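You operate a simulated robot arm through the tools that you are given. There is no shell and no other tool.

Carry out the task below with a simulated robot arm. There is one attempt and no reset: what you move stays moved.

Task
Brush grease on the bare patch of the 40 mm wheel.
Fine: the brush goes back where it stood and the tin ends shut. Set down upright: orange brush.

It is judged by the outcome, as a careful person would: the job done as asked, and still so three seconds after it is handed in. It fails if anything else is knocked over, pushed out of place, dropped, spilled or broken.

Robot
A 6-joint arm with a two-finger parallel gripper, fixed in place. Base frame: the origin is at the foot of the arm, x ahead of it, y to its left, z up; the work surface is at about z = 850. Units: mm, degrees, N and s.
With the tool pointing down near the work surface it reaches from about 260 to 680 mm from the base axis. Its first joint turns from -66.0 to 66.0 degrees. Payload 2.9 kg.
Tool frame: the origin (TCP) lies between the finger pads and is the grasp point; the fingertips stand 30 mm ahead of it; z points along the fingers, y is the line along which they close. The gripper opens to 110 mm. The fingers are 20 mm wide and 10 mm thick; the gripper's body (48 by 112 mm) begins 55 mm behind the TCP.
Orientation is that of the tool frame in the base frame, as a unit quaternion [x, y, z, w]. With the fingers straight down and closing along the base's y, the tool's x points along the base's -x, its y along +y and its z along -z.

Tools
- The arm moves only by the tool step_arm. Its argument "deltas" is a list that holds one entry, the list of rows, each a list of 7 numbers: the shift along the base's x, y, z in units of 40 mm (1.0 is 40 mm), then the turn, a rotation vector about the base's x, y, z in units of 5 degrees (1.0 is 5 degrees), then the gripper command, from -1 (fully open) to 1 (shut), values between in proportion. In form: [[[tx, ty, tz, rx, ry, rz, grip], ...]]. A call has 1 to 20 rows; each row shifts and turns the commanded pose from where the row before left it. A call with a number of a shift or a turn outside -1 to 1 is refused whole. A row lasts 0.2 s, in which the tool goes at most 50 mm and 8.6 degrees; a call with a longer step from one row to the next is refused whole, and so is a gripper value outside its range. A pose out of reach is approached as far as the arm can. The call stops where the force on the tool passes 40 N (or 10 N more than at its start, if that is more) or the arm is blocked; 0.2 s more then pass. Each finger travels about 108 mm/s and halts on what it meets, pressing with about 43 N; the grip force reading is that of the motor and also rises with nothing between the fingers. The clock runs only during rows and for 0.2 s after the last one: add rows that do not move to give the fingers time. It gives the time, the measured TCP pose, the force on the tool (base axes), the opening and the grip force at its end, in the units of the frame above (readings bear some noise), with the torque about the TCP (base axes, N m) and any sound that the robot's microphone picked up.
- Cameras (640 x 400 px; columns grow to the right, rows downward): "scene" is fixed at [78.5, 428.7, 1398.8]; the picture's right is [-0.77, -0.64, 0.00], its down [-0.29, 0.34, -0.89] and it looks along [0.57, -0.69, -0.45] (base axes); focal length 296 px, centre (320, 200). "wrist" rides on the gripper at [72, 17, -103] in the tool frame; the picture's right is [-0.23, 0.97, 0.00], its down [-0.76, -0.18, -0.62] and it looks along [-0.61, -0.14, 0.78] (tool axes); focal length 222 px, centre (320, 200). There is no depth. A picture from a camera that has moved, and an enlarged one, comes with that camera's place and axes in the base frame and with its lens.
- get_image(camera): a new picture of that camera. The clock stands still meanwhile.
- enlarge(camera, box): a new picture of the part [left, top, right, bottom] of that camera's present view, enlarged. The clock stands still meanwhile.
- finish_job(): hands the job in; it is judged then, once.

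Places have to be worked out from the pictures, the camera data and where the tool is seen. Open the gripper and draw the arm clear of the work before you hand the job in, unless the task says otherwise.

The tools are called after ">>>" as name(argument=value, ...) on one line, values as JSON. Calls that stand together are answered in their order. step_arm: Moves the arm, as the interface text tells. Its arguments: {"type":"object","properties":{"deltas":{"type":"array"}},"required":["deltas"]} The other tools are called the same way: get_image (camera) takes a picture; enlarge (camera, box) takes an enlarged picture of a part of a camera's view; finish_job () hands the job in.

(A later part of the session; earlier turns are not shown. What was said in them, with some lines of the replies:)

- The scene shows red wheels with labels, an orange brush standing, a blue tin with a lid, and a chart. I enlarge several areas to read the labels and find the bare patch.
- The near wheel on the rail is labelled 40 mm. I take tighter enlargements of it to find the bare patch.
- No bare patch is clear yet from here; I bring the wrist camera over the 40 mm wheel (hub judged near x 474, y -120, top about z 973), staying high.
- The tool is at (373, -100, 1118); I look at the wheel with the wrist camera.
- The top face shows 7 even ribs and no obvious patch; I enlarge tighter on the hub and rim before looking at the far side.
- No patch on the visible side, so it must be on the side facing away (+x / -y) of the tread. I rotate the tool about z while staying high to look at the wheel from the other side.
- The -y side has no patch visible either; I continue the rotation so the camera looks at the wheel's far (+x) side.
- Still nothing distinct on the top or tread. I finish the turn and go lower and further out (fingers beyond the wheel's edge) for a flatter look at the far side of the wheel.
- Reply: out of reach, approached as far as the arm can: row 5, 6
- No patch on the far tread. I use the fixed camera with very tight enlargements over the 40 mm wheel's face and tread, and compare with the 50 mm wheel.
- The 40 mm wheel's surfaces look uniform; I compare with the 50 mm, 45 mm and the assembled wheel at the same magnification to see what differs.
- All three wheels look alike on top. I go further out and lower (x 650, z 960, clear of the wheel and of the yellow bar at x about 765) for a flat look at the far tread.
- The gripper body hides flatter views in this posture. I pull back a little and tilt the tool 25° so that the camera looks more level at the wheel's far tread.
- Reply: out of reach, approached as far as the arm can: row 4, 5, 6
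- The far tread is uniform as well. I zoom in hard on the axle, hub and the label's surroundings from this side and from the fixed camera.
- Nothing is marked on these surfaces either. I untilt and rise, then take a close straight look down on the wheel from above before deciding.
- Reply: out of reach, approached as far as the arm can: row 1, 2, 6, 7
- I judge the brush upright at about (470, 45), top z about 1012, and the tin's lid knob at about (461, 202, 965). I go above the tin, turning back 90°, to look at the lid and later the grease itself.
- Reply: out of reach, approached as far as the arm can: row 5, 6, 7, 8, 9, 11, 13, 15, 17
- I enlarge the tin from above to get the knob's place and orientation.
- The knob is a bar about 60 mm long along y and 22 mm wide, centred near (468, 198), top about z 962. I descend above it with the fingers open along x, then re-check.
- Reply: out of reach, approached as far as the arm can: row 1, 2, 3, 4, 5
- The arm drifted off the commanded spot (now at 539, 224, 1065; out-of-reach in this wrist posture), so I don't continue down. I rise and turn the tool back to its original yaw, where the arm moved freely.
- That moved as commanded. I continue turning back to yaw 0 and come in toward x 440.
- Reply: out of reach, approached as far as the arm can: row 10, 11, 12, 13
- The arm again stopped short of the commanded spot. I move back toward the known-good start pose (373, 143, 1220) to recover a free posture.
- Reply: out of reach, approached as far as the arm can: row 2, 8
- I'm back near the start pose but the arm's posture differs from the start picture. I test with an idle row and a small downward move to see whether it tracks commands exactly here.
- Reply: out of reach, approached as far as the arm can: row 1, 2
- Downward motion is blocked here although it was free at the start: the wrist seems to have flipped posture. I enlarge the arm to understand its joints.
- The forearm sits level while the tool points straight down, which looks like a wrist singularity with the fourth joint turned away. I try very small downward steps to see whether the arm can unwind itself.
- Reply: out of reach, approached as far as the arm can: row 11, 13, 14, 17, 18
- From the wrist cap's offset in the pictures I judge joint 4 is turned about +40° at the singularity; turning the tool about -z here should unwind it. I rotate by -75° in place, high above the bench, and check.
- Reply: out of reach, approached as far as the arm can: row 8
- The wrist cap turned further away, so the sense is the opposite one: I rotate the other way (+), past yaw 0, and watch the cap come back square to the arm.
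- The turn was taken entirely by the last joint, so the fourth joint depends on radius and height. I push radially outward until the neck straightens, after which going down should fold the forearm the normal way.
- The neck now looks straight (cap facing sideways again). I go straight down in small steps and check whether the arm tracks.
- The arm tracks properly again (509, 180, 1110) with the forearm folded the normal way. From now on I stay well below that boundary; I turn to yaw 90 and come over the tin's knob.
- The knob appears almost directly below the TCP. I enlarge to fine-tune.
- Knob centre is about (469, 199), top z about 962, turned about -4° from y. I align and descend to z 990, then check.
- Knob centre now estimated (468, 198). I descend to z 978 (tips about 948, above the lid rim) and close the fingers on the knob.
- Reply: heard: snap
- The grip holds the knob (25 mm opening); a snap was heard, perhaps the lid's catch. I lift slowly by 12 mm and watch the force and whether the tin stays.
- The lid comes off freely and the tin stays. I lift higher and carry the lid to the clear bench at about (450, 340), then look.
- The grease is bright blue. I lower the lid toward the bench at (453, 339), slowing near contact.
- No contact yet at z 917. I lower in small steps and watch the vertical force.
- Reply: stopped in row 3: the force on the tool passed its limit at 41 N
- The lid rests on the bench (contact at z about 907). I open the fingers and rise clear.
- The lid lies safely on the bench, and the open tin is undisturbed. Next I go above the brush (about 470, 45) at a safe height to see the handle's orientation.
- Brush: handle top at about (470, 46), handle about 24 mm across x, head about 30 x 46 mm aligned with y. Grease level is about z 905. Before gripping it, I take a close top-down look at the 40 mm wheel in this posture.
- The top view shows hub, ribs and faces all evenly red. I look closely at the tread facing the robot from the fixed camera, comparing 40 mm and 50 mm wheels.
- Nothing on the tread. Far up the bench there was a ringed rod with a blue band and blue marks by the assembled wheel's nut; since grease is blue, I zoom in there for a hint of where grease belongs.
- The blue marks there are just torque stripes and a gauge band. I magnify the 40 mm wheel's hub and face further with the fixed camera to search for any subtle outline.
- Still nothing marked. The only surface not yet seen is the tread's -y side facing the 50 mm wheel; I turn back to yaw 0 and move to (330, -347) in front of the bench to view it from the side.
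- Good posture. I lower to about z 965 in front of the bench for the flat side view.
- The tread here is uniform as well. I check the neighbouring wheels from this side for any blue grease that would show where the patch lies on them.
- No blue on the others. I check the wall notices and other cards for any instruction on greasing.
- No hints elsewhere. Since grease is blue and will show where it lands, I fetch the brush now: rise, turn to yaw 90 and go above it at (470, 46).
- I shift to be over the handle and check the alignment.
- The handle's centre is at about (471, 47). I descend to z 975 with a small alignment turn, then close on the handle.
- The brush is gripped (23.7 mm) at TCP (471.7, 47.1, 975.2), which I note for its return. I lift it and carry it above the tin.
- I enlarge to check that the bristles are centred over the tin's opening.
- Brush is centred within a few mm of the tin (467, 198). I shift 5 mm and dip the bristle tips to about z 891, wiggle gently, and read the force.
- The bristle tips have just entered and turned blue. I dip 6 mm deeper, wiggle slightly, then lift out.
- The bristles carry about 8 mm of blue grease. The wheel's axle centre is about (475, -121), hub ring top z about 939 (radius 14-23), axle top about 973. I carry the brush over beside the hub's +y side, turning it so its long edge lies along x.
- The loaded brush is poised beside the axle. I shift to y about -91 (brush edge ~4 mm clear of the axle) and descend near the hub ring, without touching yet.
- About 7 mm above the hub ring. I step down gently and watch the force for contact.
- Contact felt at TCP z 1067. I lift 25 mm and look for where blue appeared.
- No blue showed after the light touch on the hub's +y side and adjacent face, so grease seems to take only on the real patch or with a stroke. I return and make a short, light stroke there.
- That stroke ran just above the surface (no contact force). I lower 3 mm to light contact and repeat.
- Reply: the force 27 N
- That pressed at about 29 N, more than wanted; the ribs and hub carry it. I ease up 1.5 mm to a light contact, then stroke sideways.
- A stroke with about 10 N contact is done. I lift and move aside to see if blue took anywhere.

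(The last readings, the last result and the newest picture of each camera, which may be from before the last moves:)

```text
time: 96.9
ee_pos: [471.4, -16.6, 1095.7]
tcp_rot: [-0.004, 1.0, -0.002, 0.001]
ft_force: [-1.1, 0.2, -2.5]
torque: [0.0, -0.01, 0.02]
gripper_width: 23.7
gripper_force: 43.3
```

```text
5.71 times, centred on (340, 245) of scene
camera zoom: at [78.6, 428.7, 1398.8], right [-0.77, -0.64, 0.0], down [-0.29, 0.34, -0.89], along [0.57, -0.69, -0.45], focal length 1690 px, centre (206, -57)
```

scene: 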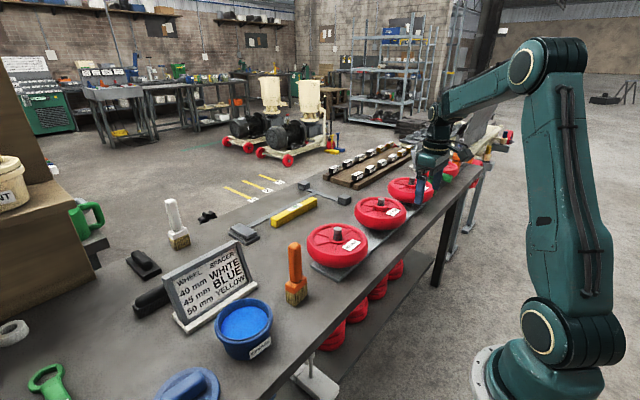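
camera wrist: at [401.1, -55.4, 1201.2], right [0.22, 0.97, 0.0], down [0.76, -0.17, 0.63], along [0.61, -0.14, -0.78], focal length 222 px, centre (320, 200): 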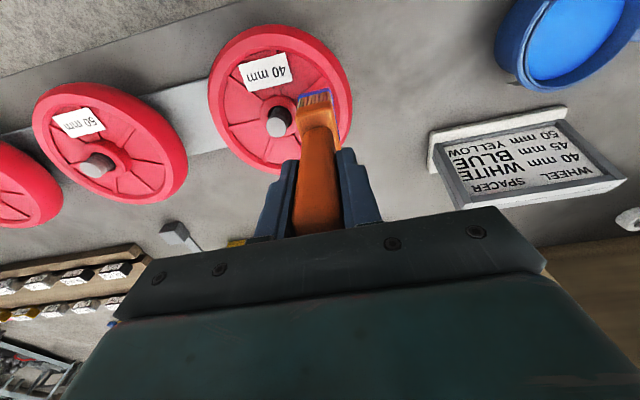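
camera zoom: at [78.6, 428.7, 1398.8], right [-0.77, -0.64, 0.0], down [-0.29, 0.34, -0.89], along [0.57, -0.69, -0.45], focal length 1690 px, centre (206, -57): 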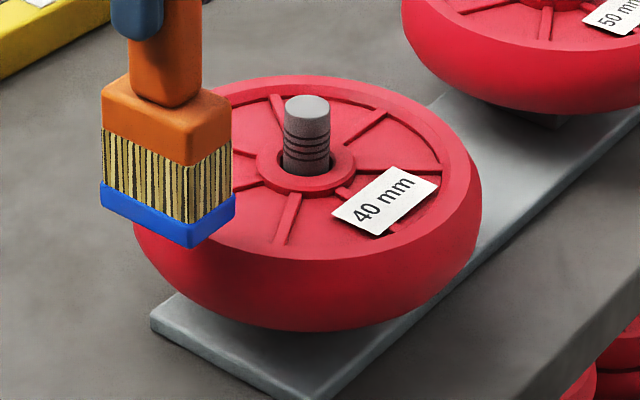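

Still no blue, so grease only takes on the actual patch. I test the hub and face on the wheel's +x side next, staying above the axle until in place.

>>> step_arm(deltas=[[[0.4, -0.6, 0.25, 0, 0, 0, 1], [0.5, -0.9, 0, 0, 0, 0, 1], [0.1, -0.9, 0, 0, 0, 0, 1], [0, -0.2, 0, 0, 0, 0, 1], [0, 0, -0.5, 0, 0, 0, 1], [0, 0, -0.35, 0, 0, 0, 1], [0, 0, 0, 0, 0, 0, 1]]])

>>> enlarge(camera="wrist", box=[230, 20, 430, 170])

>>> enlarge(camera="scene", box=[290, 190, 390, 280])

```text
time: 98.5
ee_pos: [512.1, -119.5, 1071.6]
tcp_rot: [-0.004, 1.0, -0.001, 0.001]
ft_force: [1.0, -0.1, -2.7]
torque: [-0.03, 0.03, 0.02]
gripper_width: 24.2
gripper_force: 43.3
```

```text
2.67 times, centred on (330, 95) of wrist
camera zoom: at [439.7, -102.7, 1175.1], right [0.22, 0.98, 0.0], down [0.76, -0.17, 0.63], along [0.61, -0.14, -0.78], focal length 592 px, centre (293, 480)
```

zoom: 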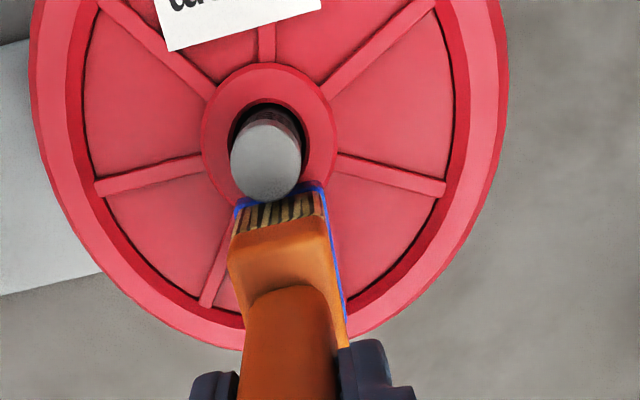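

```text
4.44 times, centred on (340, 235) of scene
camera zoom: at [78.6, 428.7, 1398.8], right [-0.77, -0.64, 0.0], down [-0.29, 0.34, -0.89], along [0.57, -0.69, -0.45], focal length 1314 px, centre (231, 44)
```

zoom: 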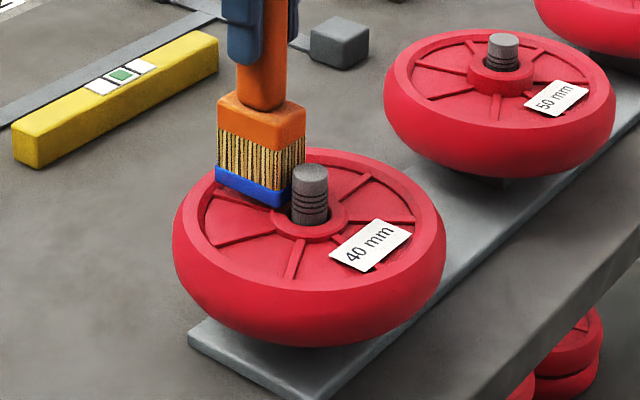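

Brush is beside the axle on the +x side. I lower to light contact and make a short stroke in y.

>>> step_arm(deltas=[[[0, 0, -0.06, 0, 0, 0, 1], [0, 0, -0.05, 0, 0, 0, 1], [0, 0, 0, 0, 0, 0, 1]]])

```text
time: 99.3
ee_pos: [512.4, -118.3, 1068.2]
tcp_rot: [-0.003, 1.0, -0.002, 0.001]
ft_force: [-0.7, 0.1, 0.0]
torque: [0.03, 0.03, -0.01]
gripper_width: 23.6
gripper_force: 42.8
```

>>> step_arm(deltas=[[[0, 0, -0.025, 0, 0, 0, 1], [0, 0.1, 0, 0, 0, 0, 1], [0, 0.1, 0, 0, 0, 0, 1], [0, -0.1, 0, 0, 0, 0, 1], [0, -0.1, 0, 0, 0, 0, 1], [0, -0.1, 0, 0, 0, 0, 1], [0, 0, 0, 0, 0, 0, 1]]])

>>> enlarge(camera="scene", box=[290, 190, 390, 280])

```text
time: 100.9
ee_pos: [512.5, -123.1, 1067.1]
tcp_rot: [-0.004, 1.0, -0.001, 0.003]
ft_force: [-0.6, 9.9, 29.3]
torque: [1.48, 0.81, -0.2]
gripper_width: 23.7
gripper_force: 43.3
```

```text
4.44 times, centred on (340, 235) of scene
camera zoom: at [78.1, 429.1, 1398.7], right [-0.77, -0.64, 0.0], down [-0.29, 0.34, -0.89], along [0.57, -0.69, -0.45], focal length 1314 px, centre (231, 44)
```

zoom: 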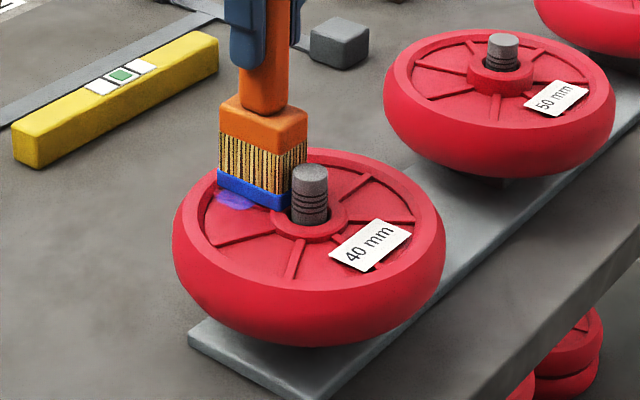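

Blue has appeared on the face at the +x side, beside the brush. I lift and look at it closely.

>>> step_arm(deltas=[[[0, 0, 0.15, 0, 0, 0, 1], [0, 0, 0.5, 0, 0, 0, 1], [0, 0, 0.3, 0, 0, 0, 1], [0.3, 0.8, 0, 0, 0, 0, 1], [0, 0.9, 0, 0, 0, 0, 1], [0, 0.5, 0, 0, 0, 0, 1], [0, 0, 0, 0, 0, 0, 1]]])

>>> get_image(camera="wrist")

>>> enlarge(camera="scene", box=[300, 210, 380, 280])

```text
time: 102.5
ee_pos: [526.0, -33.5, 1106.1]
tcp_rot: [-0.004, 1.0, -0.001, 0.001]
ft_force: [-0.3, -0.1, -2.3]
torque: [0.02, 0.0, -0.03]
gripper_width: 23.9
gripper_force: 43.0
```

```text
taken
camera wrist: at [453.5, -17.2, 1208.5], right [0.22, 0.98, 0.0], down [0.76, -0.17, 0.63], along [0.61, -0.14, -0.78], focal length 222 px, centre (320, 200)
```

wrist: 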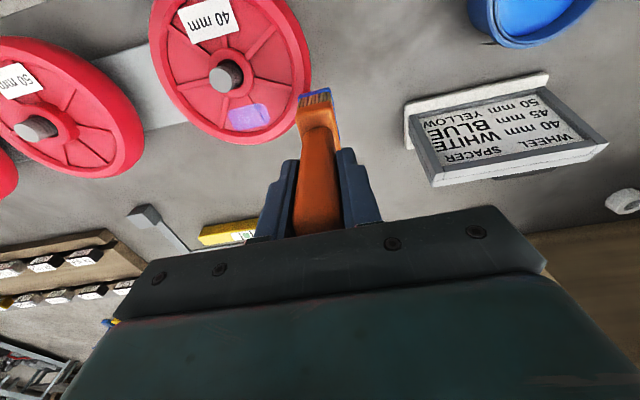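

```text
5.71 times, centred on (340, 245) of scene
camera zoom: at [78.6, 428.7, 1398.8], right [-0.77, -0.64, 0.0], down [-0.29, 0.34, -0.89], along [0.57, -0.69, -0.45], focal length 1690 px, centre (206, -57)
```

zoom: 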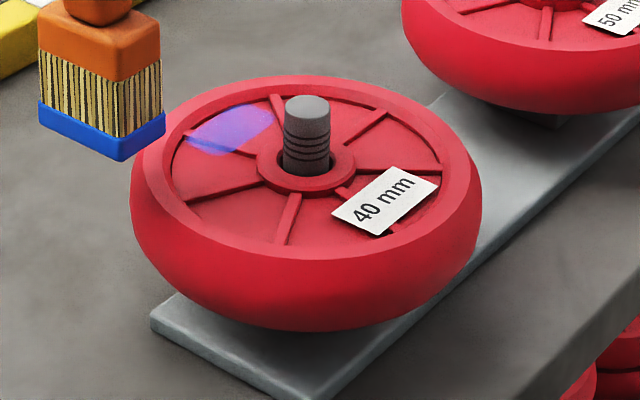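

A translucent blue area now shows on the face sector at the +x side — that is the patch. I enlarge to get its outline.

>>> enlarge(camera="wrist", box=[190, 50, 320, 150])

>>> enlarge(camera="scene", box=[315, 218, 345, 242])

```text
4.00 times, centred on (255, 100) of wrist
camera zoom: at [453.5, -17.2, 1208.5], right [0.22, 0.98, 0.0], down [0.76, -0.17, 0.63], along [0.61, -0.14, -0.78], focal length 888 px, centre (580, 600)
```

zoom: 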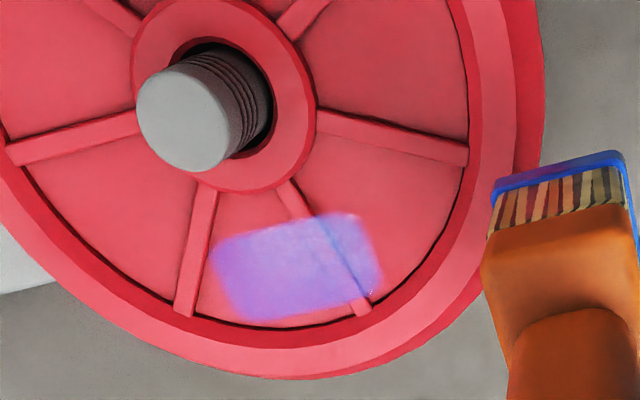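

```text
16.00 times, centred on (330, 230) of scene
camera zoom: at [78.6, 428.7, 1398.8], right [-0.77, -0.64, 0.0], down [-0.29, 0.34, -0.89], along [0.57, -0.69, -0.45], focal length 4731 px, centre (160, -280)
```

zoom: 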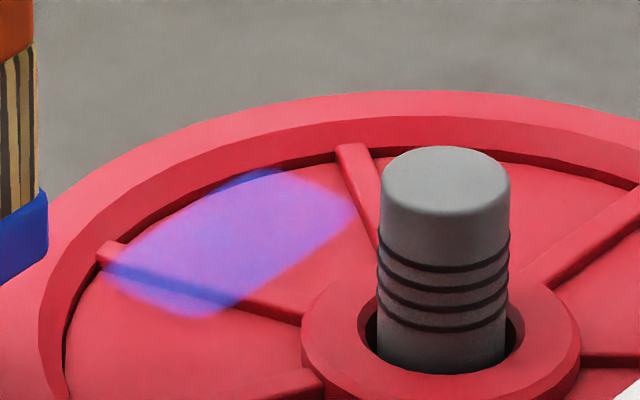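

The patch lies opposite the label: about x 511-534, y -146 to -99, and is now thinly coated. I go back over it with light contact for several full strokes along y.

>>> step_arm(deltas=[[[-0.2, -0.9, 0, 0, 0, 0, 1], [-0.12, -0.95, 0, 0, 0, 0, 1], [0, 0, -0.5, 0, 0, 0, 1], [0, 0, -0.4, 0, 0, 0, 1], [0, 0, -0.05, 0, 0, 0, 1], [0, 0, 0, 0, 0, 0, 1]]])

```text
time: 103.9
ee_pos: [510.3, -106.8, 1067.2]
tcp_rot: [-0.004, 1.0, -0.002, 0.001]
ft_force: [1.0, -0.4, -2.7]
torque: [0.01, -0.03, 0.01]
gripper_width: 24.2
gripper_force: 42.8
```

No contact yet at 1067.2. I lower 1.2 mm and stroke along y in small steps.

>>> step_arm(deltas=[[[0, 0, -0.03, 0, 0, 0, 1], [0, 0, 0, 0, 0, 0, 1]]])

>>> step_arm(deltas=[[[0, -0.1, 0, 0, 0, 0, 1], [0, -0.1, 0, 0, 0, 0, 1], [0, -0.1, 0, 0, 0, 0, 1], [0, -0.1, 0, 0, 0, 0, 1], [0, -0.1, 0, 0, 0, 0, 1], [0, -0.1, 0, 0, 0, 0, 1], [0, 0, 0, 0, 0, 0, 1]]])

>>> enlarge(camera="scene", box=[300, 200, 380, 270])

```text
time: 104.5
ee_pos: [511.6, -107.7, 1067.4]
tcp_rot: [-0.003, 1.0, -0.002, 0.002]
ft_force: [-3.4, 1.4, 10.3]
torque: [0.4, 0.66, -0.02]
gripper_width: 23.8
gripper_force: 43.5
```

```text
time: 106.1
ee_pos: [510.4, -132.4, 1065.6]
tcp_rot: [-0.004, 1.0, -0.003, 0.003]
ft_force: [0.5, 6.8, 27.8]
torque: [1.13, 0.27, -0.16]
gripper_width: 23.8
gripper_force: 43.1
```

```text
5.71 times, centred on (340, 235) of scene
camera zoom: at [78.1, 429.0, 1398.7], right [-0.77, -0.64, 0.0], down [-0.29, 0.34, -0.89], along [0.57, -0.69, -0.45], focal length 1690 px, centre (206, 0)
```

zoom: 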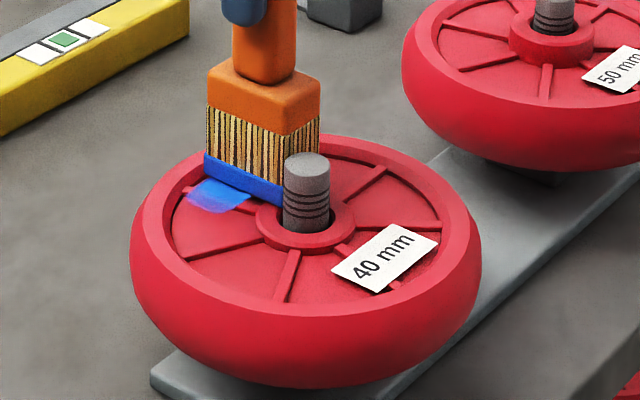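

The coat is getting solid blue. I ease the pressure slightly and stroke back.

>>> step_arm(deltas=[[[0, 0, 0.025, 0, 0, 0, 1], [0.05, 0.1, 0, 0, 0, 0, 1], [0, 0.1, 0, 0, 0, 0, 1], [0, 0.1, 0, 0, 0, 0, 1], [0, 0.1, 0, 0, 0, 0, 1], [0, 0.1, 0, 0, 0, 0, 1], [0, 0.1, 0, 0, 0, 0, 1], [0, 0, 0, 0, 0, 0, 1]]])

>>> step_arm(deltas=[[[0, 0, 0.15, 0, 0, 0, 1], [0, 0, 0.5, 0, 0, 0, 1], [0, 0, 0.35, 0, 0, 0, 1], [0.3, 0.8, 0, 0, 0, 0, 1], [0, 0.9, 0, 0, 0, 0, 1], [0, 0, 0, 0, 0, 0, 1]]])

>>> get_image(camera="wrist")

>>> enlarge(camera="scene", box=[315, 218, 345, 242])

```text
time: 107.9
ee_pos: [513.0, -108.2, 1065.9]
tcp_rot: [-0.004, 1.0, -0.002, 0.003]
ft_force: [1.1, -5.0, 23.9]
torque: [-0.49, 0.39, 0.11]
gripper_width: 23.9
gripper_force: 43.6
```

```text
time: 109.3
ee_pos: [526.0, -41.1, 1105.6]
tcp_rot: [-0.002, 1.0, -0.002, 0.001]
ft_force: [1.2, 0.4, -1.9]
torque: [0.02, 0.01, -0.06]
gripper_width: 24.0
gripper_force: 43.0
```

```text
taken
camera wrist: at [452.3, -24.3, 1209.4], right [0.22, 0.98, 0.0], down [0.76, -0.17, 0.63], along [0.61, -0.14, -0.78], focal length 222 px, centre (320, 200)
```

wrist: 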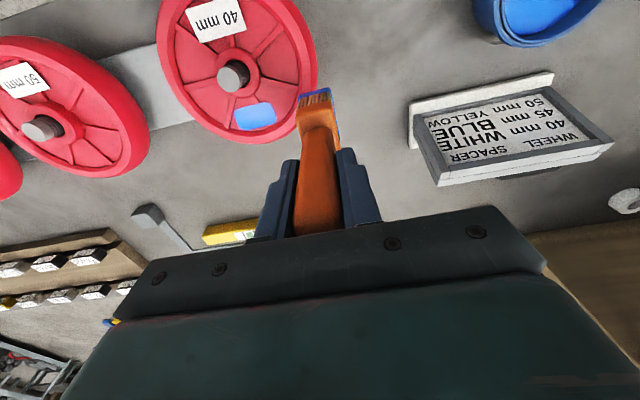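

```text
16.00 times, centred on (330, 230) of scene
camera zoom: at [78.6, 428.7, 1398.8], right [-0.77, -0.64, 0.0], down [-0.29, 0.34, -0.89], along [0.57, -0.69, -0.45], focal length 4731 px, centre (160, -280)
```

zoom: 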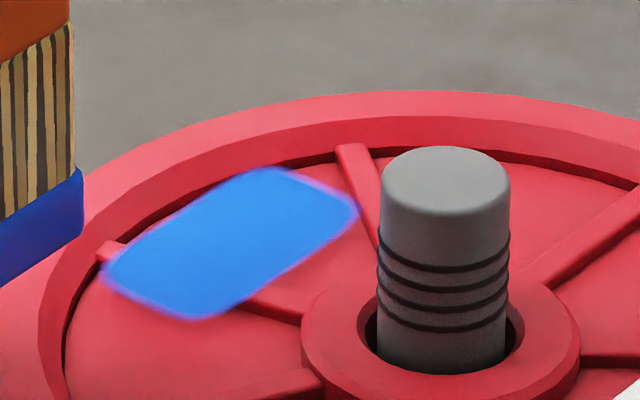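

The patch is now a solid blue rounded rectangle. I check its edges from above.

>>> enlarge(camera="wrist", box=[190, 50, 320, 150])

```text
4.00 times, centred on (255, 100) of wrist
camera zoom: at [452.3, -24.3, 1209.4], right [0.22, 0.98, 0.0], down [0.76, -0.17, 0.63], along [0.61, -0.14, -0.78], focal length 888 px, centre (580, 600)
```

zoom: 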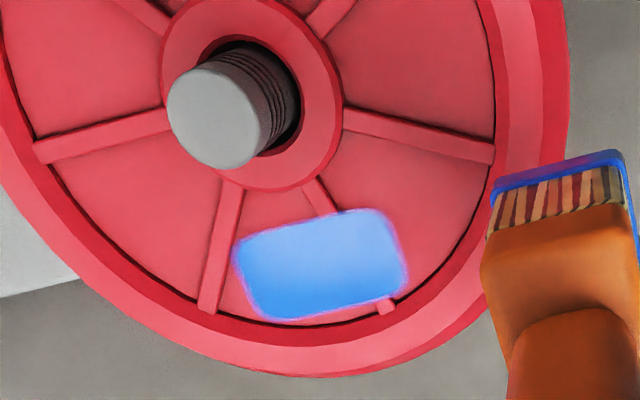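

The coat is complete and even. I now take the brush back to where it stood (TCP 471.7, 47.1, yaw 92.4°), turning back on the way at a safe height.

>>> step_arm(deltas=[[[-0.0754, 0.1225, 0, 0, 0, 1, 1], [-0.0754, 0.1225, 0, 0, 0, 1, 1], [-0.0754, 0.1225, 0, 0, 0, 1, 1], [-0.0754, 0.1225, 0, 0, 0, 1, 1], [-0.0754, 0.1225, 0, 0, 0, 1, 1], [-0.0754, 0.1225, 0, 0, 0, 1, 1], [-0.0754, 0.1225, 0, 0, 0, 1, 1], [-0.0754, 0.1225, 0, 0, 0, 1, 1], [-0.0754, 0.1225, 0, 0, 0, 1, 1], [-0.0754, 0.1225, 0, 0, 0, 1, 1], [-0.0754, 0.1225, 0, 0, 0, 1, 1], [-0.0754, 0.1225, 0, 0, 0, 1, 1], [-0.0754, 0.1225, 0, 0, 0, 1, 1], [-0.0754, 0.1225, 0, 0, 0, 1, 1], [-0.0754, 0.1225, 0, 0, 0, 1, 1], [-0.0754, 0.1225, 0, 0, 0, 1, 1], [-0.0754, 0.1225, 0, 0, 0, 1, 1], [-0.0754, 0.1225, 0, 0, 0, 1, 1], [0, 0, 0, 0, 0, 0.44, 1], [0, 0, 0, 0, 0, 0, 1]]])

>>> enlarge(camera="scene", box=[230, 180, 390, 320])

```text
time: 113.5
ee_pos: [472.2, 47.4, 1106.4]
tcp_rot: [0.723, -0.691, 0.001, -0.003]
ft_force: [-0.3, -1.0, -2.7]
torque: [-0.01, 0.01, 0.0]
gripper_width: 23.8
gripper_force: 42.8
```

```text
2.86 times, centred on (310, 250) of scene
camera zoom: at [78.6, 428.7, 1398.8], right [-0.77, -0.64, 0.0], down [-0.29, 0.34, -0.89], along [0.57, -0.69, -0.45], focal length 845 px, centre (349, 57)
```

zoom: 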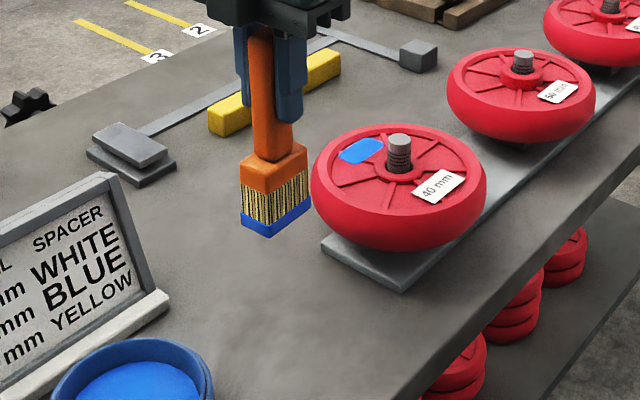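

Exactly above its place. I lower to z about 981, then feel for the bench.

>>> step_arm(deltas=[[[0, 0, -0.8, 0, 0, 0, 1], [0, 0, -0.8, 0, 0, 0, 1], [0, 0, -0.8, 0, 0, 0, 1], [0, 0, -0.5, 0, 0, 0, 1], [0, 0, -0.2, 0, 0, 0, 1], [0, 0, 0, 0, 0, 0, 1]]])

>>> step_arm(deltas=[[[0, 0, -0.05, 0, 0, 0, 1], [0, 0, -0.05, 0, 0, 0, 1], [0, 0, 0, 0, 0, 0, 1]]])

```text
time: 114.9
ee_pos: [471.3, 48.0, 980.0]
tcp_rot: [0.724, -0.69, -0.001, -0.003]
ft_force: [0.2, 0.0, -2.9]
torque: [0.02, 0.02, 0.01]
gripper_width: 23.8
gripper_force: 42.9
```

```text
time: 115.7
ee_pos: [472.1, 46.9, 976.6]
tcp_rot: [0.723, -0.691, 0.0, -0.003]
ft_force: [-0.6, -0.2, -2.3]
torque: [0.01, -0.02, -0.01]
gripper_width: 23.6
gripper_force: 42.8
```

>>> step_arm(deltas=[[[0, 0, -0.03, 0, 0, 0, 1], [0, 0, 0, 0, 0, 0, 1]]])

>>> step_arm(deltas=[[[0, 0, -0.025, 0, 0, 0, 1], [0, 0, 0, 0, 0, 0, 1]]])

```text
time: 116.3
ee_pos: [471.7, 45.8, 976.2]
tcp_rot: [0.723, -0.691, 0.0, -0.002]
ft_force: [-0.5, -0.1, -2.6]
torque: [-0.01, 0.01, 0.03]
gripper_width: 23.5
gripper_force: 42.9
```

```text
time: 116.9
ee_pos: [471.1, 46.8, 976.1]
tcp_rot: [0.723, -0.691, 0.0, -0.003]
ft_force: [-0.2, 0.4, -0.1]
torque: [-0.02, 0.02, 0.01]
gripper_width: 23.9
gripper_force: 43.4
```

The bench now carries the brush's weight. I press a hair more, then open the fingers slowly and rise straight up.

>>> step_arm(deltas=[[[0, 0, -0.01, 0, 0, 0, 1], [0, 0, 0, 0, 0, 0, 0.5], [0, 0, 0, 0, 0, 0, 0.3], [0, 0, 0, 0, 0, 0, 0], [0, 0, 0, 0, 0, 0, -0.3], [0, 0, 0, 0, 0, 0, -0.3], [0, 0, 0.3, 0, 0, 0, -0.3], [0, 0, 0.6, 0, 0, 0, -0.3], [0, 0, 0.8, 0, 0, 0, -0.5], [0, 0, 0.8, 0, 0, 0, -1], [0, 0, 0, 0, 0, 0, -1]]])

>>> enlarge(camera="scene", box=[230, 180, 390, 320])

>>> get_image(camera="wrist")

```text
time: 119.3
ee_pos: [472.4, 45.0, 1074.2]
tcp_rot: [0.723, -0.691, 0.0, -0.003]
ft_force: [-0.5, -0.5, -0.2]
torque: [0.01, -0.01, 0.01]
gripper_width: 110.0
gripper_force: 0.0
```

```text
2.86 times, centred on (310, 250) of scene
camera zoom: at [78.5, 428.7, 1398.8], right [-0.77, -0.64, 0.0], down [-0.29, 0.34, -0.89], along [0.57, -0.69, -0.45], focal length 845 px, centre (349, 57)
```

zoom: 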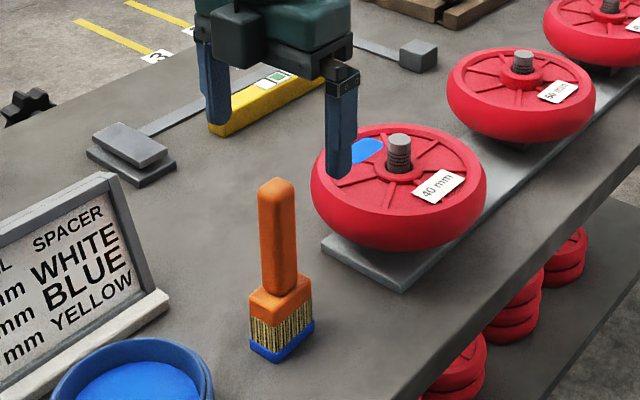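

```text
taken
camera wrist: at [457.4, -28.2, 1178.8], right [-0.98, 0.18, 0.0], down [0.14, 0.77, 0.63], along [0.12, 0.61, -0.78], focal length 222 px, centre (320, 200)
```

wrist: 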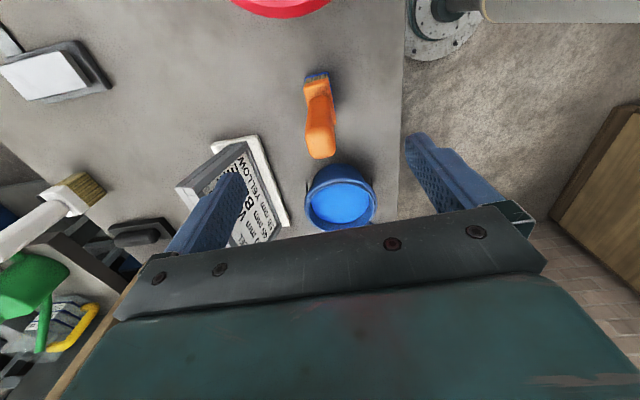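

The brush stands upright where it was. Now I go back to the lid on the bench (grasp pose 455, 339.5, yaw 84.5°) at a safe height.

>>> step_arm(deltas=[[[0, 0.5, 0, 0, 0, 0, -1], [-0.05, 0.85, 0, 0, 0, -0.8, -1], [-0.05, 0.85, 0, 0, 0, -0.8, -1], [-0.05, 0.85, 0, 0, 0, 0, -1], [-0.05, 0.85, 0, 0, 0, 0, -1], [-0.05, 0.85, -0.2, 0, 0, 0, -1], [-0.05, 0.85, -0.3, 0, 0, 0, -1], [-0.05, 0.85, -0.3, 0, 0, 0, -1], [-0.08, 0.91, -0.3, 0, 0, 0, -1], [0, 0, 0, 0, 0, 0, -1]]])

>>> get_image(camera="wrist")

>>> enlarge(camera="wrist", box=[250, 30, 400, 170])

```text
time: 121.5
ee_pos: [452.9, 340.5, 1031.4]
tcp_rot: [-0.673, 0.74, 0.0, 0.003]
ft_force: [-0.9, -0.2, -0.7]
torque: [0.01, 0.02, -0.01]
gripper_width: 110.0
gripper_force: 0.1
```

```text
taken
camera wrist: at [429.2, 269.8, 1134.7], right [-0.95, 0.32, 0.0], down [0.25, 0.74, 0.63], along [0.2, 0.59, -0.78], focal length 222 px, centre (320, 200)
```

wrist: 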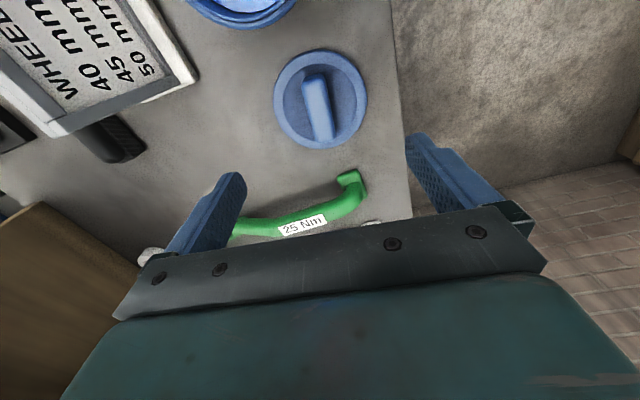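

```text
2.86 times, centred on (325, 100) of wrist
camera zoom: at [429.2, 269.8, 1134.7], right [-0.95, 0.32, 0.0], down [0.25, 0.74, 0.63], along [0.2, 0.59, -0.78], focal length 635 px, centre (306, 486)
```

zoom: 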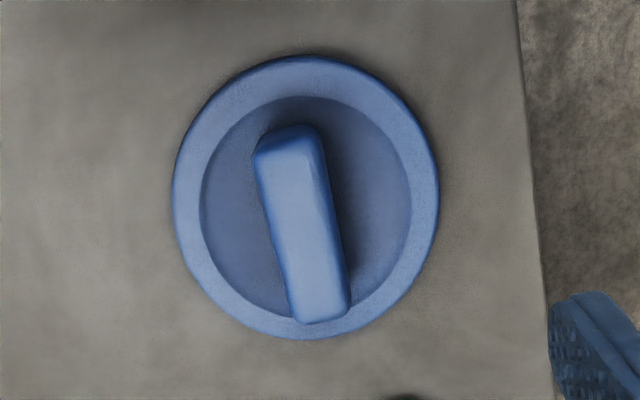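

The lid is as I left it. I descend on the knob to z 908 and close.

>>> step_arm(deltas=[[[0.03, 0, -0.8, 0, 0, 0, -1], [0, 0, -0.8, 0, 0, 0, -1], [0, 0, -0.8, 0, 0, 0, -1], [0, 0, -0.5, 0, 0, 0, -1], [0, 0, -0.15, 0, 0, 0, -1], [0, 0, 0, 0, 0, 0, -1]]])

>>> get_image(camera="wrist")

```text
time: 122.9
ee_pos: [454.4, 342.3, 909.4]
tcp_rot: [-0.673, 0.74, 0.0, 0.001]
ft_force: [-0.2, 0.1, -0.2]
torque: [-0.01, -0.03, 0.02]
gripper_width: 109.7
gripper_force: 0.1
```

```text
taken
camera wrist: at [430.4, 271.3, 1012.6], right [-0.95, 0.32, 0.0], down [0.25, 0.74, 0.63], along [0.2, 0.59, -0.78], focal length 222 px, centre (320, 200)
```

wrist: 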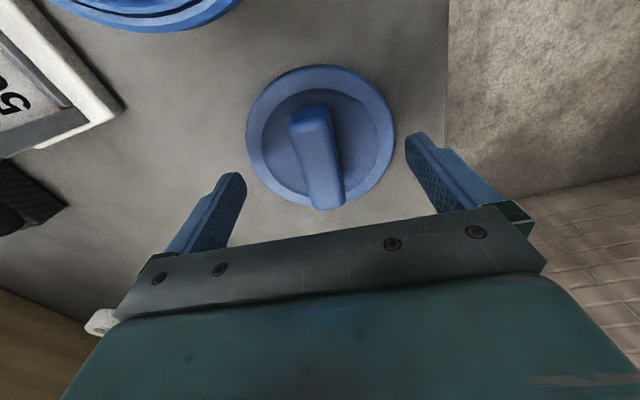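

Aligned as before. I close on the knob and check the grip.

>>> step_arm(deltas=[[[0, 0, -0.03, 0, 0, 0, -0.3], [0, 0, 0, 0, 0, 0, 0.2], [0, 0, 0, 0, 0, 0, 0.6], [0, 0, 0, 0, 0, 0, 1], [0, 0, 0, 0, 0, 0, 1], [0, 0, 0, 0, 0, 0, 1], [0, 0, 0, 0, 0, 0, 1]]])

>>> get_image(camera="wrist")

```text
time: 124.5
ee_pos: [453.7, 342.4, 907.9]
tcp_rot: [-0.673, 0.739, -0.001, 0.001]
ft_force: [-0.5, -0.4, -0.5]
torque: [0.0, 0.03, 0.01]
gripper_width: 25.2
gripper_force: 42.8
```

```text
taken
camera wrist: at [431.0, 271.4, 1011.2], right [-0.95, 0.32, 0.0], down [0.25, 0.74, 0.63], along [0.2, 0.59, -0.78], focal length 222 px, centre (320, 200)
```

wrist: 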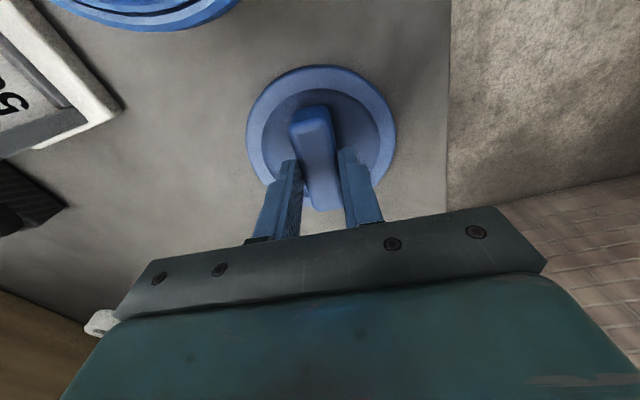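

Gripped at 25 mm as before. I lift the lid and carry it back above the tin (TCP target about 466.5, 201.5).

>>> step_arm(deltas=[[[0, 0, 0.3, 0, 0, 0, 1], [0, 0, 0.7, 0, 0, 0, 1], [0, 0, 0.9, 0, 0, 0, 1], [0, 0, 0.9, 0, 0, 0, 1], [0, 0, 0.4, 0, 0, 0, 1], [0.04, -0.4, 0, 0, 0, 0, 1], [0.04, -0.5, 0, 0, 0, 0, 1], [0.04, -0.5, 0, 0, 0, 0, 1], [0.04, -0.5, 0, 0, 0, 0, 1], [0.04, -0.5, 0, 0, 0, 0, 1], [0.04, -0.5, 0, 0, 0, 0, 1], [0.04, -0.5, 0, 0, 0, 0, 1], [0.04, -0.12, 0, 0, 0, 0, 1], [0, 0, 0, 0, 0, 0, 1]]])

>>> get_image(camera="wrist")

>>> enlarge(camera="scene", box=[180, 230, 310, 370])

```text
time: 127.5
ee_pos: [468.4, 202.0, 1037.2]
tcp_rot: [-0.673, 0.74, 0.0, 0.002]
ft_force: [0.0, 0.7, -2.2]
torque: [0.02, -0.02, 0.01]
gripper_width: 25.1
gripper_force: 42.6
```

```text
taken
camera wrist: at [444.7, 130.8, 1140.1], right [-0.95, 0.32, 0.0], down [0.25, 0.74, 0.63], along [0.2, 0.59, -0.78], focal length 222 px, centre (320, 200)
```

wrist: 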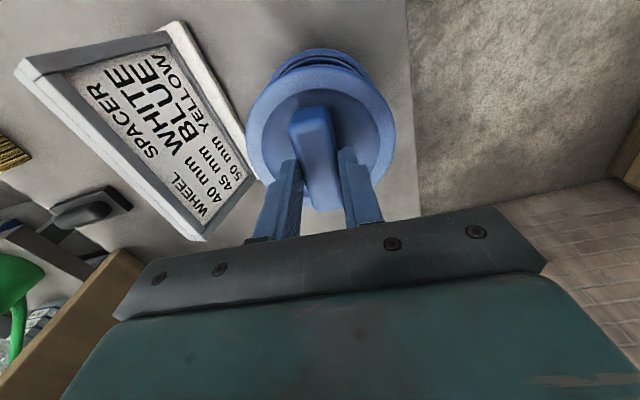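

```text
2.86 times, centred on (245, 300) of scene
camera zoom: at [78.6, 428.7, 1398.8], right [-0.77, -0.64, 0.0], down [-0.29, 0.34, -0.89], along [0.57, -0.69, -0.45], focal length 845 px, centre (534, -86)
```

zoom: 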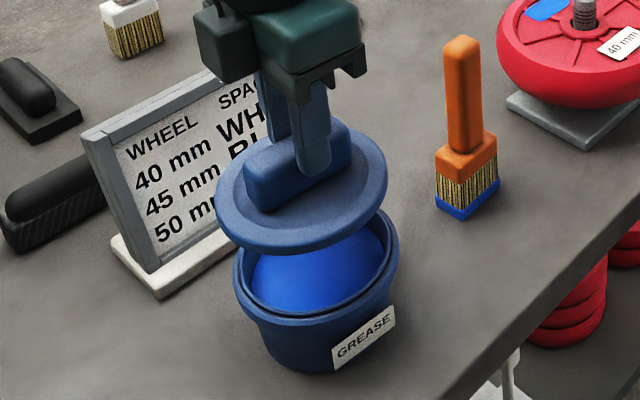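

Above the tin. I adjust 1.5 mm in x and lower to about z 992 to check the lid's alignment over the rim.

>>> step_arm(deltas=[[[-0.04, 0, -0.4, 0, 0, 0, 1], [0, 0, -0.4, 0, 0, 0, 1], [0, 0, -0.3, 0, 0, 0, 1], [0, 0, 0, 0, 0, 0, 1]]])

>>> enlarge(camera="wrist", box=[220, 20, 420, 200])

>>> enlarge(camera="scene", box=[195, 270, 285, 365])

```text
time: 128.5
ee_pos: [467.1, 202.0, 993.0]
tcp_rot: [-0.673, 0.739, 0.0, 0.002]
ft_force: [0.7, 0.3, -0.5]
torque: [0.05, 0.01, 0.0]
gripper_width: 25.2
gripper_force: 42.6
```

```text
2.22 times, centred on (320, 110) of wrist
camera zoom: at [442.6, 130.9, 1096.7], right [-0.95, 0.32, 0.0], down [0.25, 0.74, 0.63], along [0.2, 0.59, -0.78], focal length 494 px, centre (320, 400)
```

zoom: 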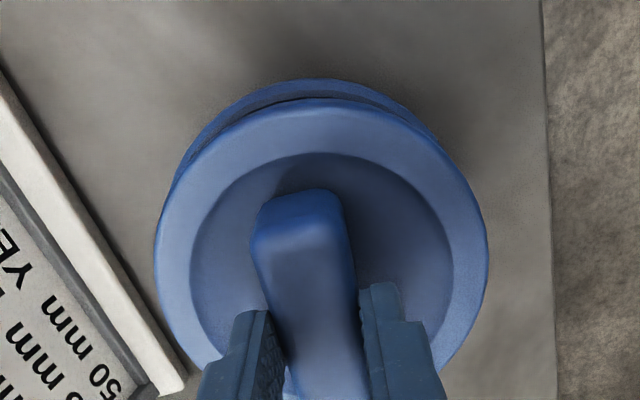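

```text
4.21 times, centred on (240, 318) of scene
camera zoom: at [78.5, 428.7, 1398.8], right [-0.77, -0.64, 0.0], down [-0.29, 0.34, -0.89], along [0.57, -0.69, -0.45], focal length 1245 px, centre (657, -295)
```

zoom: 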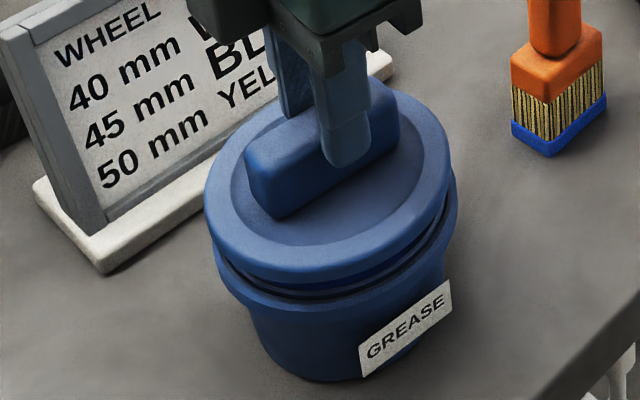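

The lid is concentric within 1-2 mm. I nudge it by (-1, -1) and lower in small steps, watching the force.

>>> step_arm(deltas=[[[-0.02, -0.025, -0.1, 0, 0, 0, 1], [0, 0, -0.08, 0, 0, 0, 1], [0, 0, -0.05, 0, 0, 0, 1], [0, 0, 0, 0, 0, 0, 1]]])

>>> step_arm(deltas=[[[0, 0, -0.05, 0, 0, 0, 1], [0, 0, 0, 0, 0, 0, 1]]])

```text
time: 129.5
ee_pos: [466.5, 200.1, 983.1]
tcp_rot: [-0.673, 0.74, 0.0, 0.002]
ft_force: [0.0, -0.1, -1.1]
torque: [-0.02, 0.0, 0.02]
gripper_width: 25.1
gripper_force: 42.9
```

```text
time: 130.1
ee_pos: [465.5, 200.5, 982.0]
tcp_rot: [-0.673, 0.74, -0.001, 0.002]
ft_force: [-0.3, -0.9, -0.5]
torque: [-0.01, 0.0, 0.0]
gripper_width: 25.1
gripper_force: 43.2
```

>>> step_arm(deltas=[[[0, 0, -0.04, 0, 0, 0, 1], [0, 0, 0, 0, 0, 0, 1]]])

>>> step_arm(deltas=[[[0, 0, -0.03, 0, 0, 0, 1], [0, 0, 0, 0, 0, 0, 1]]])

```text
time: 130.7
ee_pos: [465.2, 199.3, 979.5]
tcp_rot: [-0.674, 0.739, 0.0, 0.002]
ft_force: [0.3, 0.2, -0.6]
torque: [0.02, 0.02, 0.05]
gripper_width: 25.3
gripper_force: 43.1
```

```text
time: 131.3
ee_pos: [465.7, 199.3, 979.0]
tcp_rot: [-0.673, 0.74, -0.001, 0.002]
ft_force: [-0.4, -0.2, -1.8]
torque: [0.01, -0.01, 0.02]
gripper_width: 25.2
gripper_force: 43.3
```

No contact yet at z 979; I continue in 1 mm steps until the rim takes the load.

>>> step_arm(deltas=[[[0, 0, -0.025, 0, 0, 0, 1], [0, 0, 0, 0, 0, 0, 1]]])

>>> step_arm(deltas=[[[0, 0, -0.025, 0, 0, 0, 1], [0, 0, 0, 0, 0, 0, 1]]])

>>> enlarge(camera="scene", box=[195, 270, 285, 365])

```text
time: 131.9
ee_pos: [465.3, 199.4, 976.9]
tcp_rot: [-0.674, 0.739, -0.002, 0.003]
ft_force: [0.4, 1.0, 4.8]
torque: [0.02, 0.22, -0.02]
gripper_width: 25.3
gripper_force: 42.8
```

```text
time: 132.5
ee_pos: [465.2, 199.6, 977.7]
tcp_rot: [-0.672, 0.74, -0.002, 0.004]
ft_force: [0.8, -2.3, 15.8]
torque: [-0.5, 0.19, 0.05]
gripper_width: 25.1
gripper_force: 43.0
```

```text
4.21 times, centred on (240, 318) of scene
camera zoom: at [78.3, 428.6, 1398.9], right [-0.77, -0.64, 0.0], down [-0.29, 0.34, -0.89], along [0.57, -0.69, -0.45], focal length 1245 px, centre (657, -295)
```

zoom: 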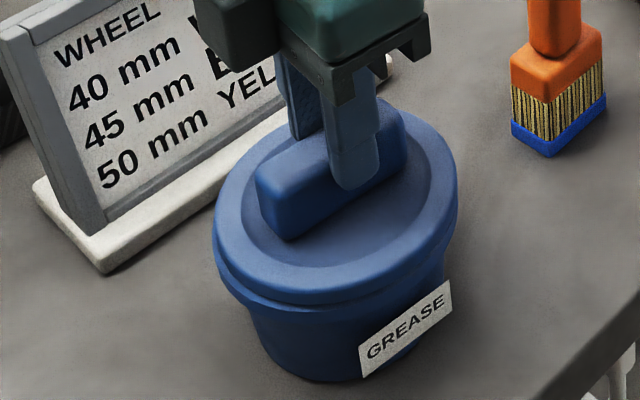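

The lid sits on the rim with about 17 N and looks seated. At opening a "snap" was heard, so I press slightly more for it to latch.

>>> step_arm(deltas=[[[0, 0, -0.03, 0, 0, 0, 1], [0, 0, 0, 0, 0, 0, 1]]])

```text
time: 133.2
ee_pos: [466.9, 200.2, 978.3]
tcp_rot: [-0.672, 0.74, -0.001, 0.005]
ft_force: [0.5, -0.3, 3.8]
torque: [-0.03, 0.09, -0.01]
gripper_width: 25.0
gripper_force: 42.9
stopped in row 2: the force on the tool passed its limit at 40 N (the readings are from after the stop); the commanded pose is now the measured one
```

It took 40 N without moving, so the lid is down at the same height as originally (978). I inspect the seam closely.

>>> enlarge(camera="scene", box=[205, 295, 280, 365])

>>> enlarge(camera="wrist", box=[220, 40, 420, 220])

```text
5.71 times, centred on (242, 330) of scene
camera zoom: at [78.5, 428.7, 1398.8], right [-0.77, -0.64, 0.0], down [-0.29, 0.34, -0.89], along [0.57, -0.69, -0.45], focal length 1690 px, centre (763, -543)
```

zoom: 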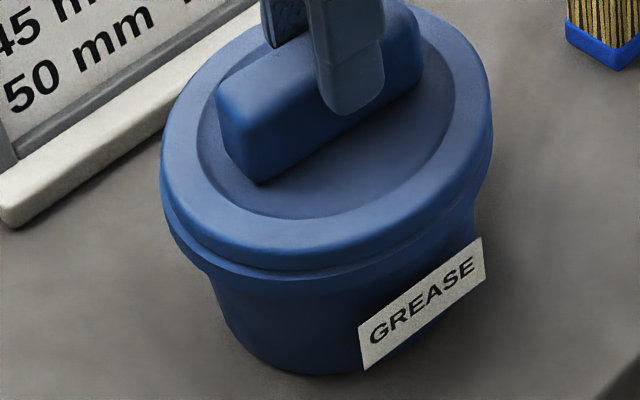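

```text
2.22 times, centred on (320, 130) of wrist
camera zoom: at [442.1, 128.6, 1080.8], right [-0.95, 0.32, -0.01], down [0.24, 0.74, 0.63], along [0.21, 0.59, -0.78], focal length 494 px, centre (320, 356)
```

zoom: 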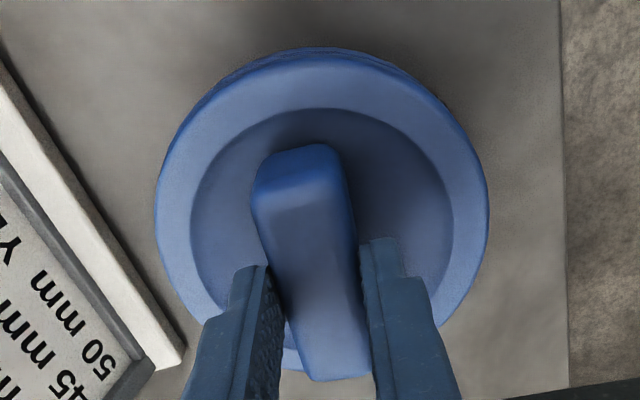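

The lid is flush all round like at the start. I open the fingers gently and rise straight up.

>>> step_arm(deltas=[[[0, 0, 0, 0, 0, 0, 0.45], [0, 0, 0, 0, 0, 0, 0.2], [0, 0, 0, 0, 0, 0, 0], [0, 0, 0, 0, 0, 0, -0.2], [0, 0, 0.3, 0, 0, 0, -0.3], [0, 0, 0.6, 0, 0, 0, -0.5], [0, 0, 0.8, 0, 0, 0, -1], [0, 0, 0.6, 0, 0, 0, -1], [0, 0, 0, 0, 0, 0, -1]]])

>>> get_image(camera="wrist")

>>> enlarge(camera="scene", box=[195, 280, 285, 365])

```text
time: 135.2
ee_pos: [467.6, 196.9, 1069.5]
tcp_rot: [-0.672, 0.74, -0.001, 0.004]
ft_force: [-0.4, -0.7, -0.7]
torque: [-0.02, 0.0, -0.01]
gripper_width: 110.0
gripper_force: 0.0
heard: snap
```

```text
taken
camera wrist: at [444.0, 126.0, 1172.6], right [-0.95, 0.32, -0.01], down [0.24, 0.74, 0.63], along [0.21, 0.59, -0.78], focal length 222 px, centre (320, 200)
```

wrist: 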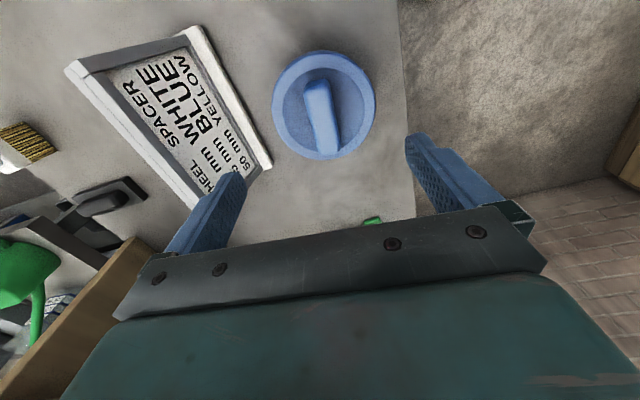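

```text
4.71 times, centred on (240, 322) of scene
camera zoom: at [78.5, 428.7, 1398.8], right [-0.77, -0.64, 0.0], down [-0.29, 0.34, -0.89], along [0.57, -0.69, -0.45], focal length 1391 px, centre (696, -376)
```

zoom: 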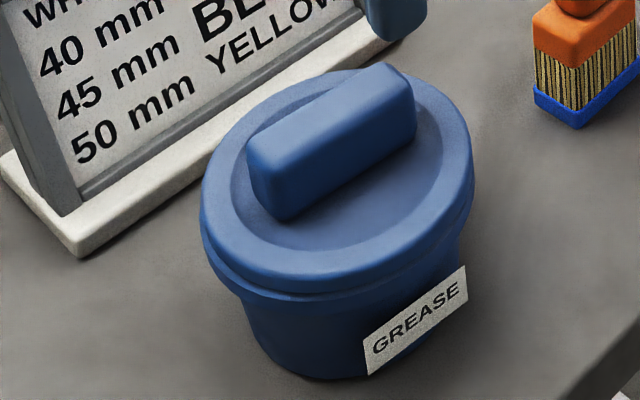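

A snap was heard as the lid latched shut. I withdraw the arm up and back from the work and then check everything.

>>> step_arm(deltas=[[[0, 0, 0.6, 0, 0, 0, -1], [-0.3, -0.1, 0.3, 0, 0, -0.5, -1], [-0.4, -0.1, 0.3, 0, 0, -1, -1], [-0.4, -0.1, 0.2, 0, 0, -1, -1], [-0.4, -0.1, 0.1, 0, 0, -1, -1], [-0.4, -0.1, 0, 0, 0, -1, -1], [-0.3, -0.1, 0, 0, 0, -1, -1], [0, 0, 0, 0, 0, 0, -1]]])

>>> get_image(camera="scene")

>>> enlarge(camera="scene", box=[180, 200, 400, 370])

>>> enlarge(camera="scene", box=[300, 205, 380, 275])

```text
time: 137.0
ee_pos: [379.0, 176.9, 1131.5]
tcp_rot: [-0.477, 0.879, -0.002, 0.003]
ft_force: [0.1, -0.5, -0.4]
torque: [-0.02, 0.04, 0.02]
gripper_width: 110.2
gripper_force: 0.1
```

```text
taken
```

scene: 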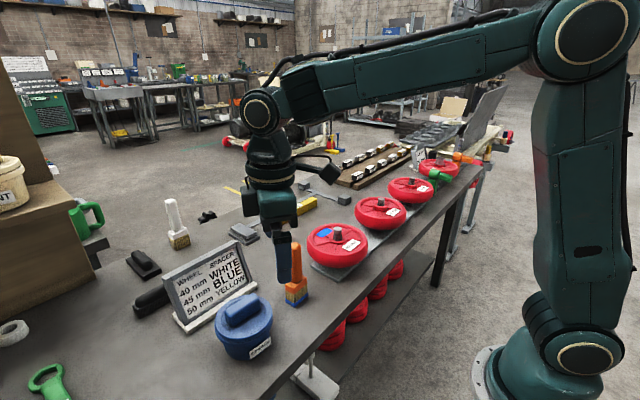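

```text
2.35 times, centred on (290, 285) of scene
camera zoom: at [78.5, 428.7, 1398.8], right [-0.77, -0.64, 0.0], down [-0.29, 0.34, -0.89], along [0.57, -0.69, -0.45], focal length 696 px, centre (391, 0)
```

zoom: 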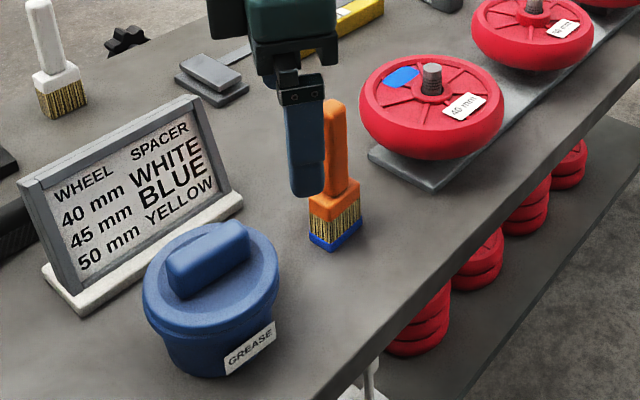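

```text
5.71 times, centred on (340, 240) of scene
camera zoom: at [78.5, 428.7, 1398.8], right [-0.77, -0.64, 0.0], down [-0.29, 0.34, -0.89], along [0.57, -0.69, -0.45], focal length 1690 px, centre (206, -29)
```

zoom: 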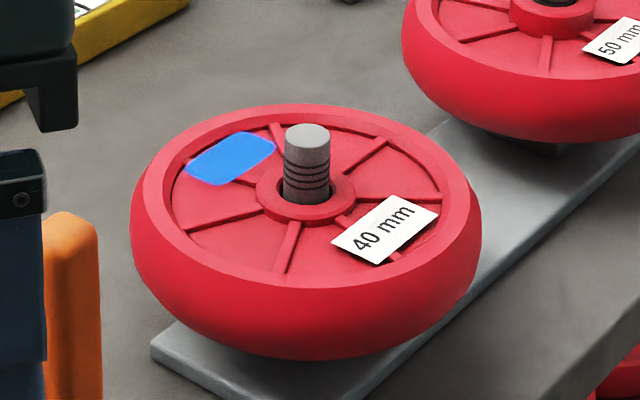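

The patch is solid blue, the tin is shut, and the brush stands upright. I compare the brush's place with the earlier same-box picture before handing in.

>>> enlarge(camera="scene", box=[260, 230, 330, 320])

>>> get_image(camera="wrist")

```text
4.44 times, centred on (295, 275) of scene
camera zoom: at [78.5, 428.7, 1398.8], right [-0.77, -0.64, 0.0], down [-0.29, 0.34, -0.89], along [0.57, -0.69, -0.45], focal length 1314 px, centre (431, -133)
```

zoom: 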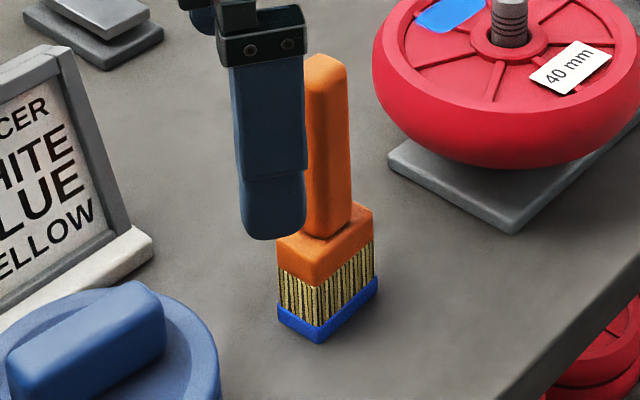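

```text
taken
camera wrist: at [324.8, 124.9, 1233.4], right [-0.69, 0.72, -0.01], down [0.56, 0.54, 0.63], along [0.46, 0.43, -0.78], focal length 222 px, centre (320, 200)
```

wrist: 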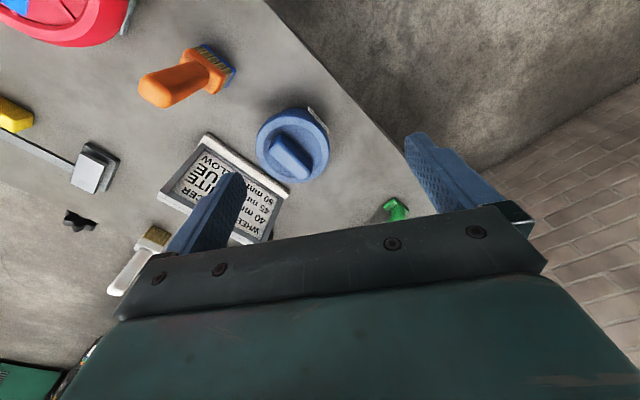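

The brush is back within a couple of millimetres of where it stood, upright. The tin is latched shut, the patch on the 40 mm wheel is fully greased, and the open gripper is clear of the work, so I hand the job in.

>>> finish_job()

```text
The job is handed in.
```

The bare patch on the 40 mm wheel is now coated with solid blue grease. I handed the job in, and no verdict has come back yet.

- **Patch:** it had no visible marking. I touched the brush to the top of the wheel until the grease took, on the face opposite the label. I then stroked over it until the colour looked solid.
- **Brush:** the orange brush stands upright within a few millimetres of where it was. Its tips are still blue with grease.
- **Tin:** the lid is back on and snapped shut. It sat on the bare bench during the job and left no mark that I could see.
- **Pressure:** some of the brushing pressed harder than I intended, up to about 30 N on the wheel. The wheel and its label looked unmoved in the pictures afterwards.
- **Arm:** early on the wrist got stuck in an awkward posture while I was looking for the patch. It went off course once, in clear space above the bench, and I recovered without touching anything.

The gripper is open and the arm is clear of the work.
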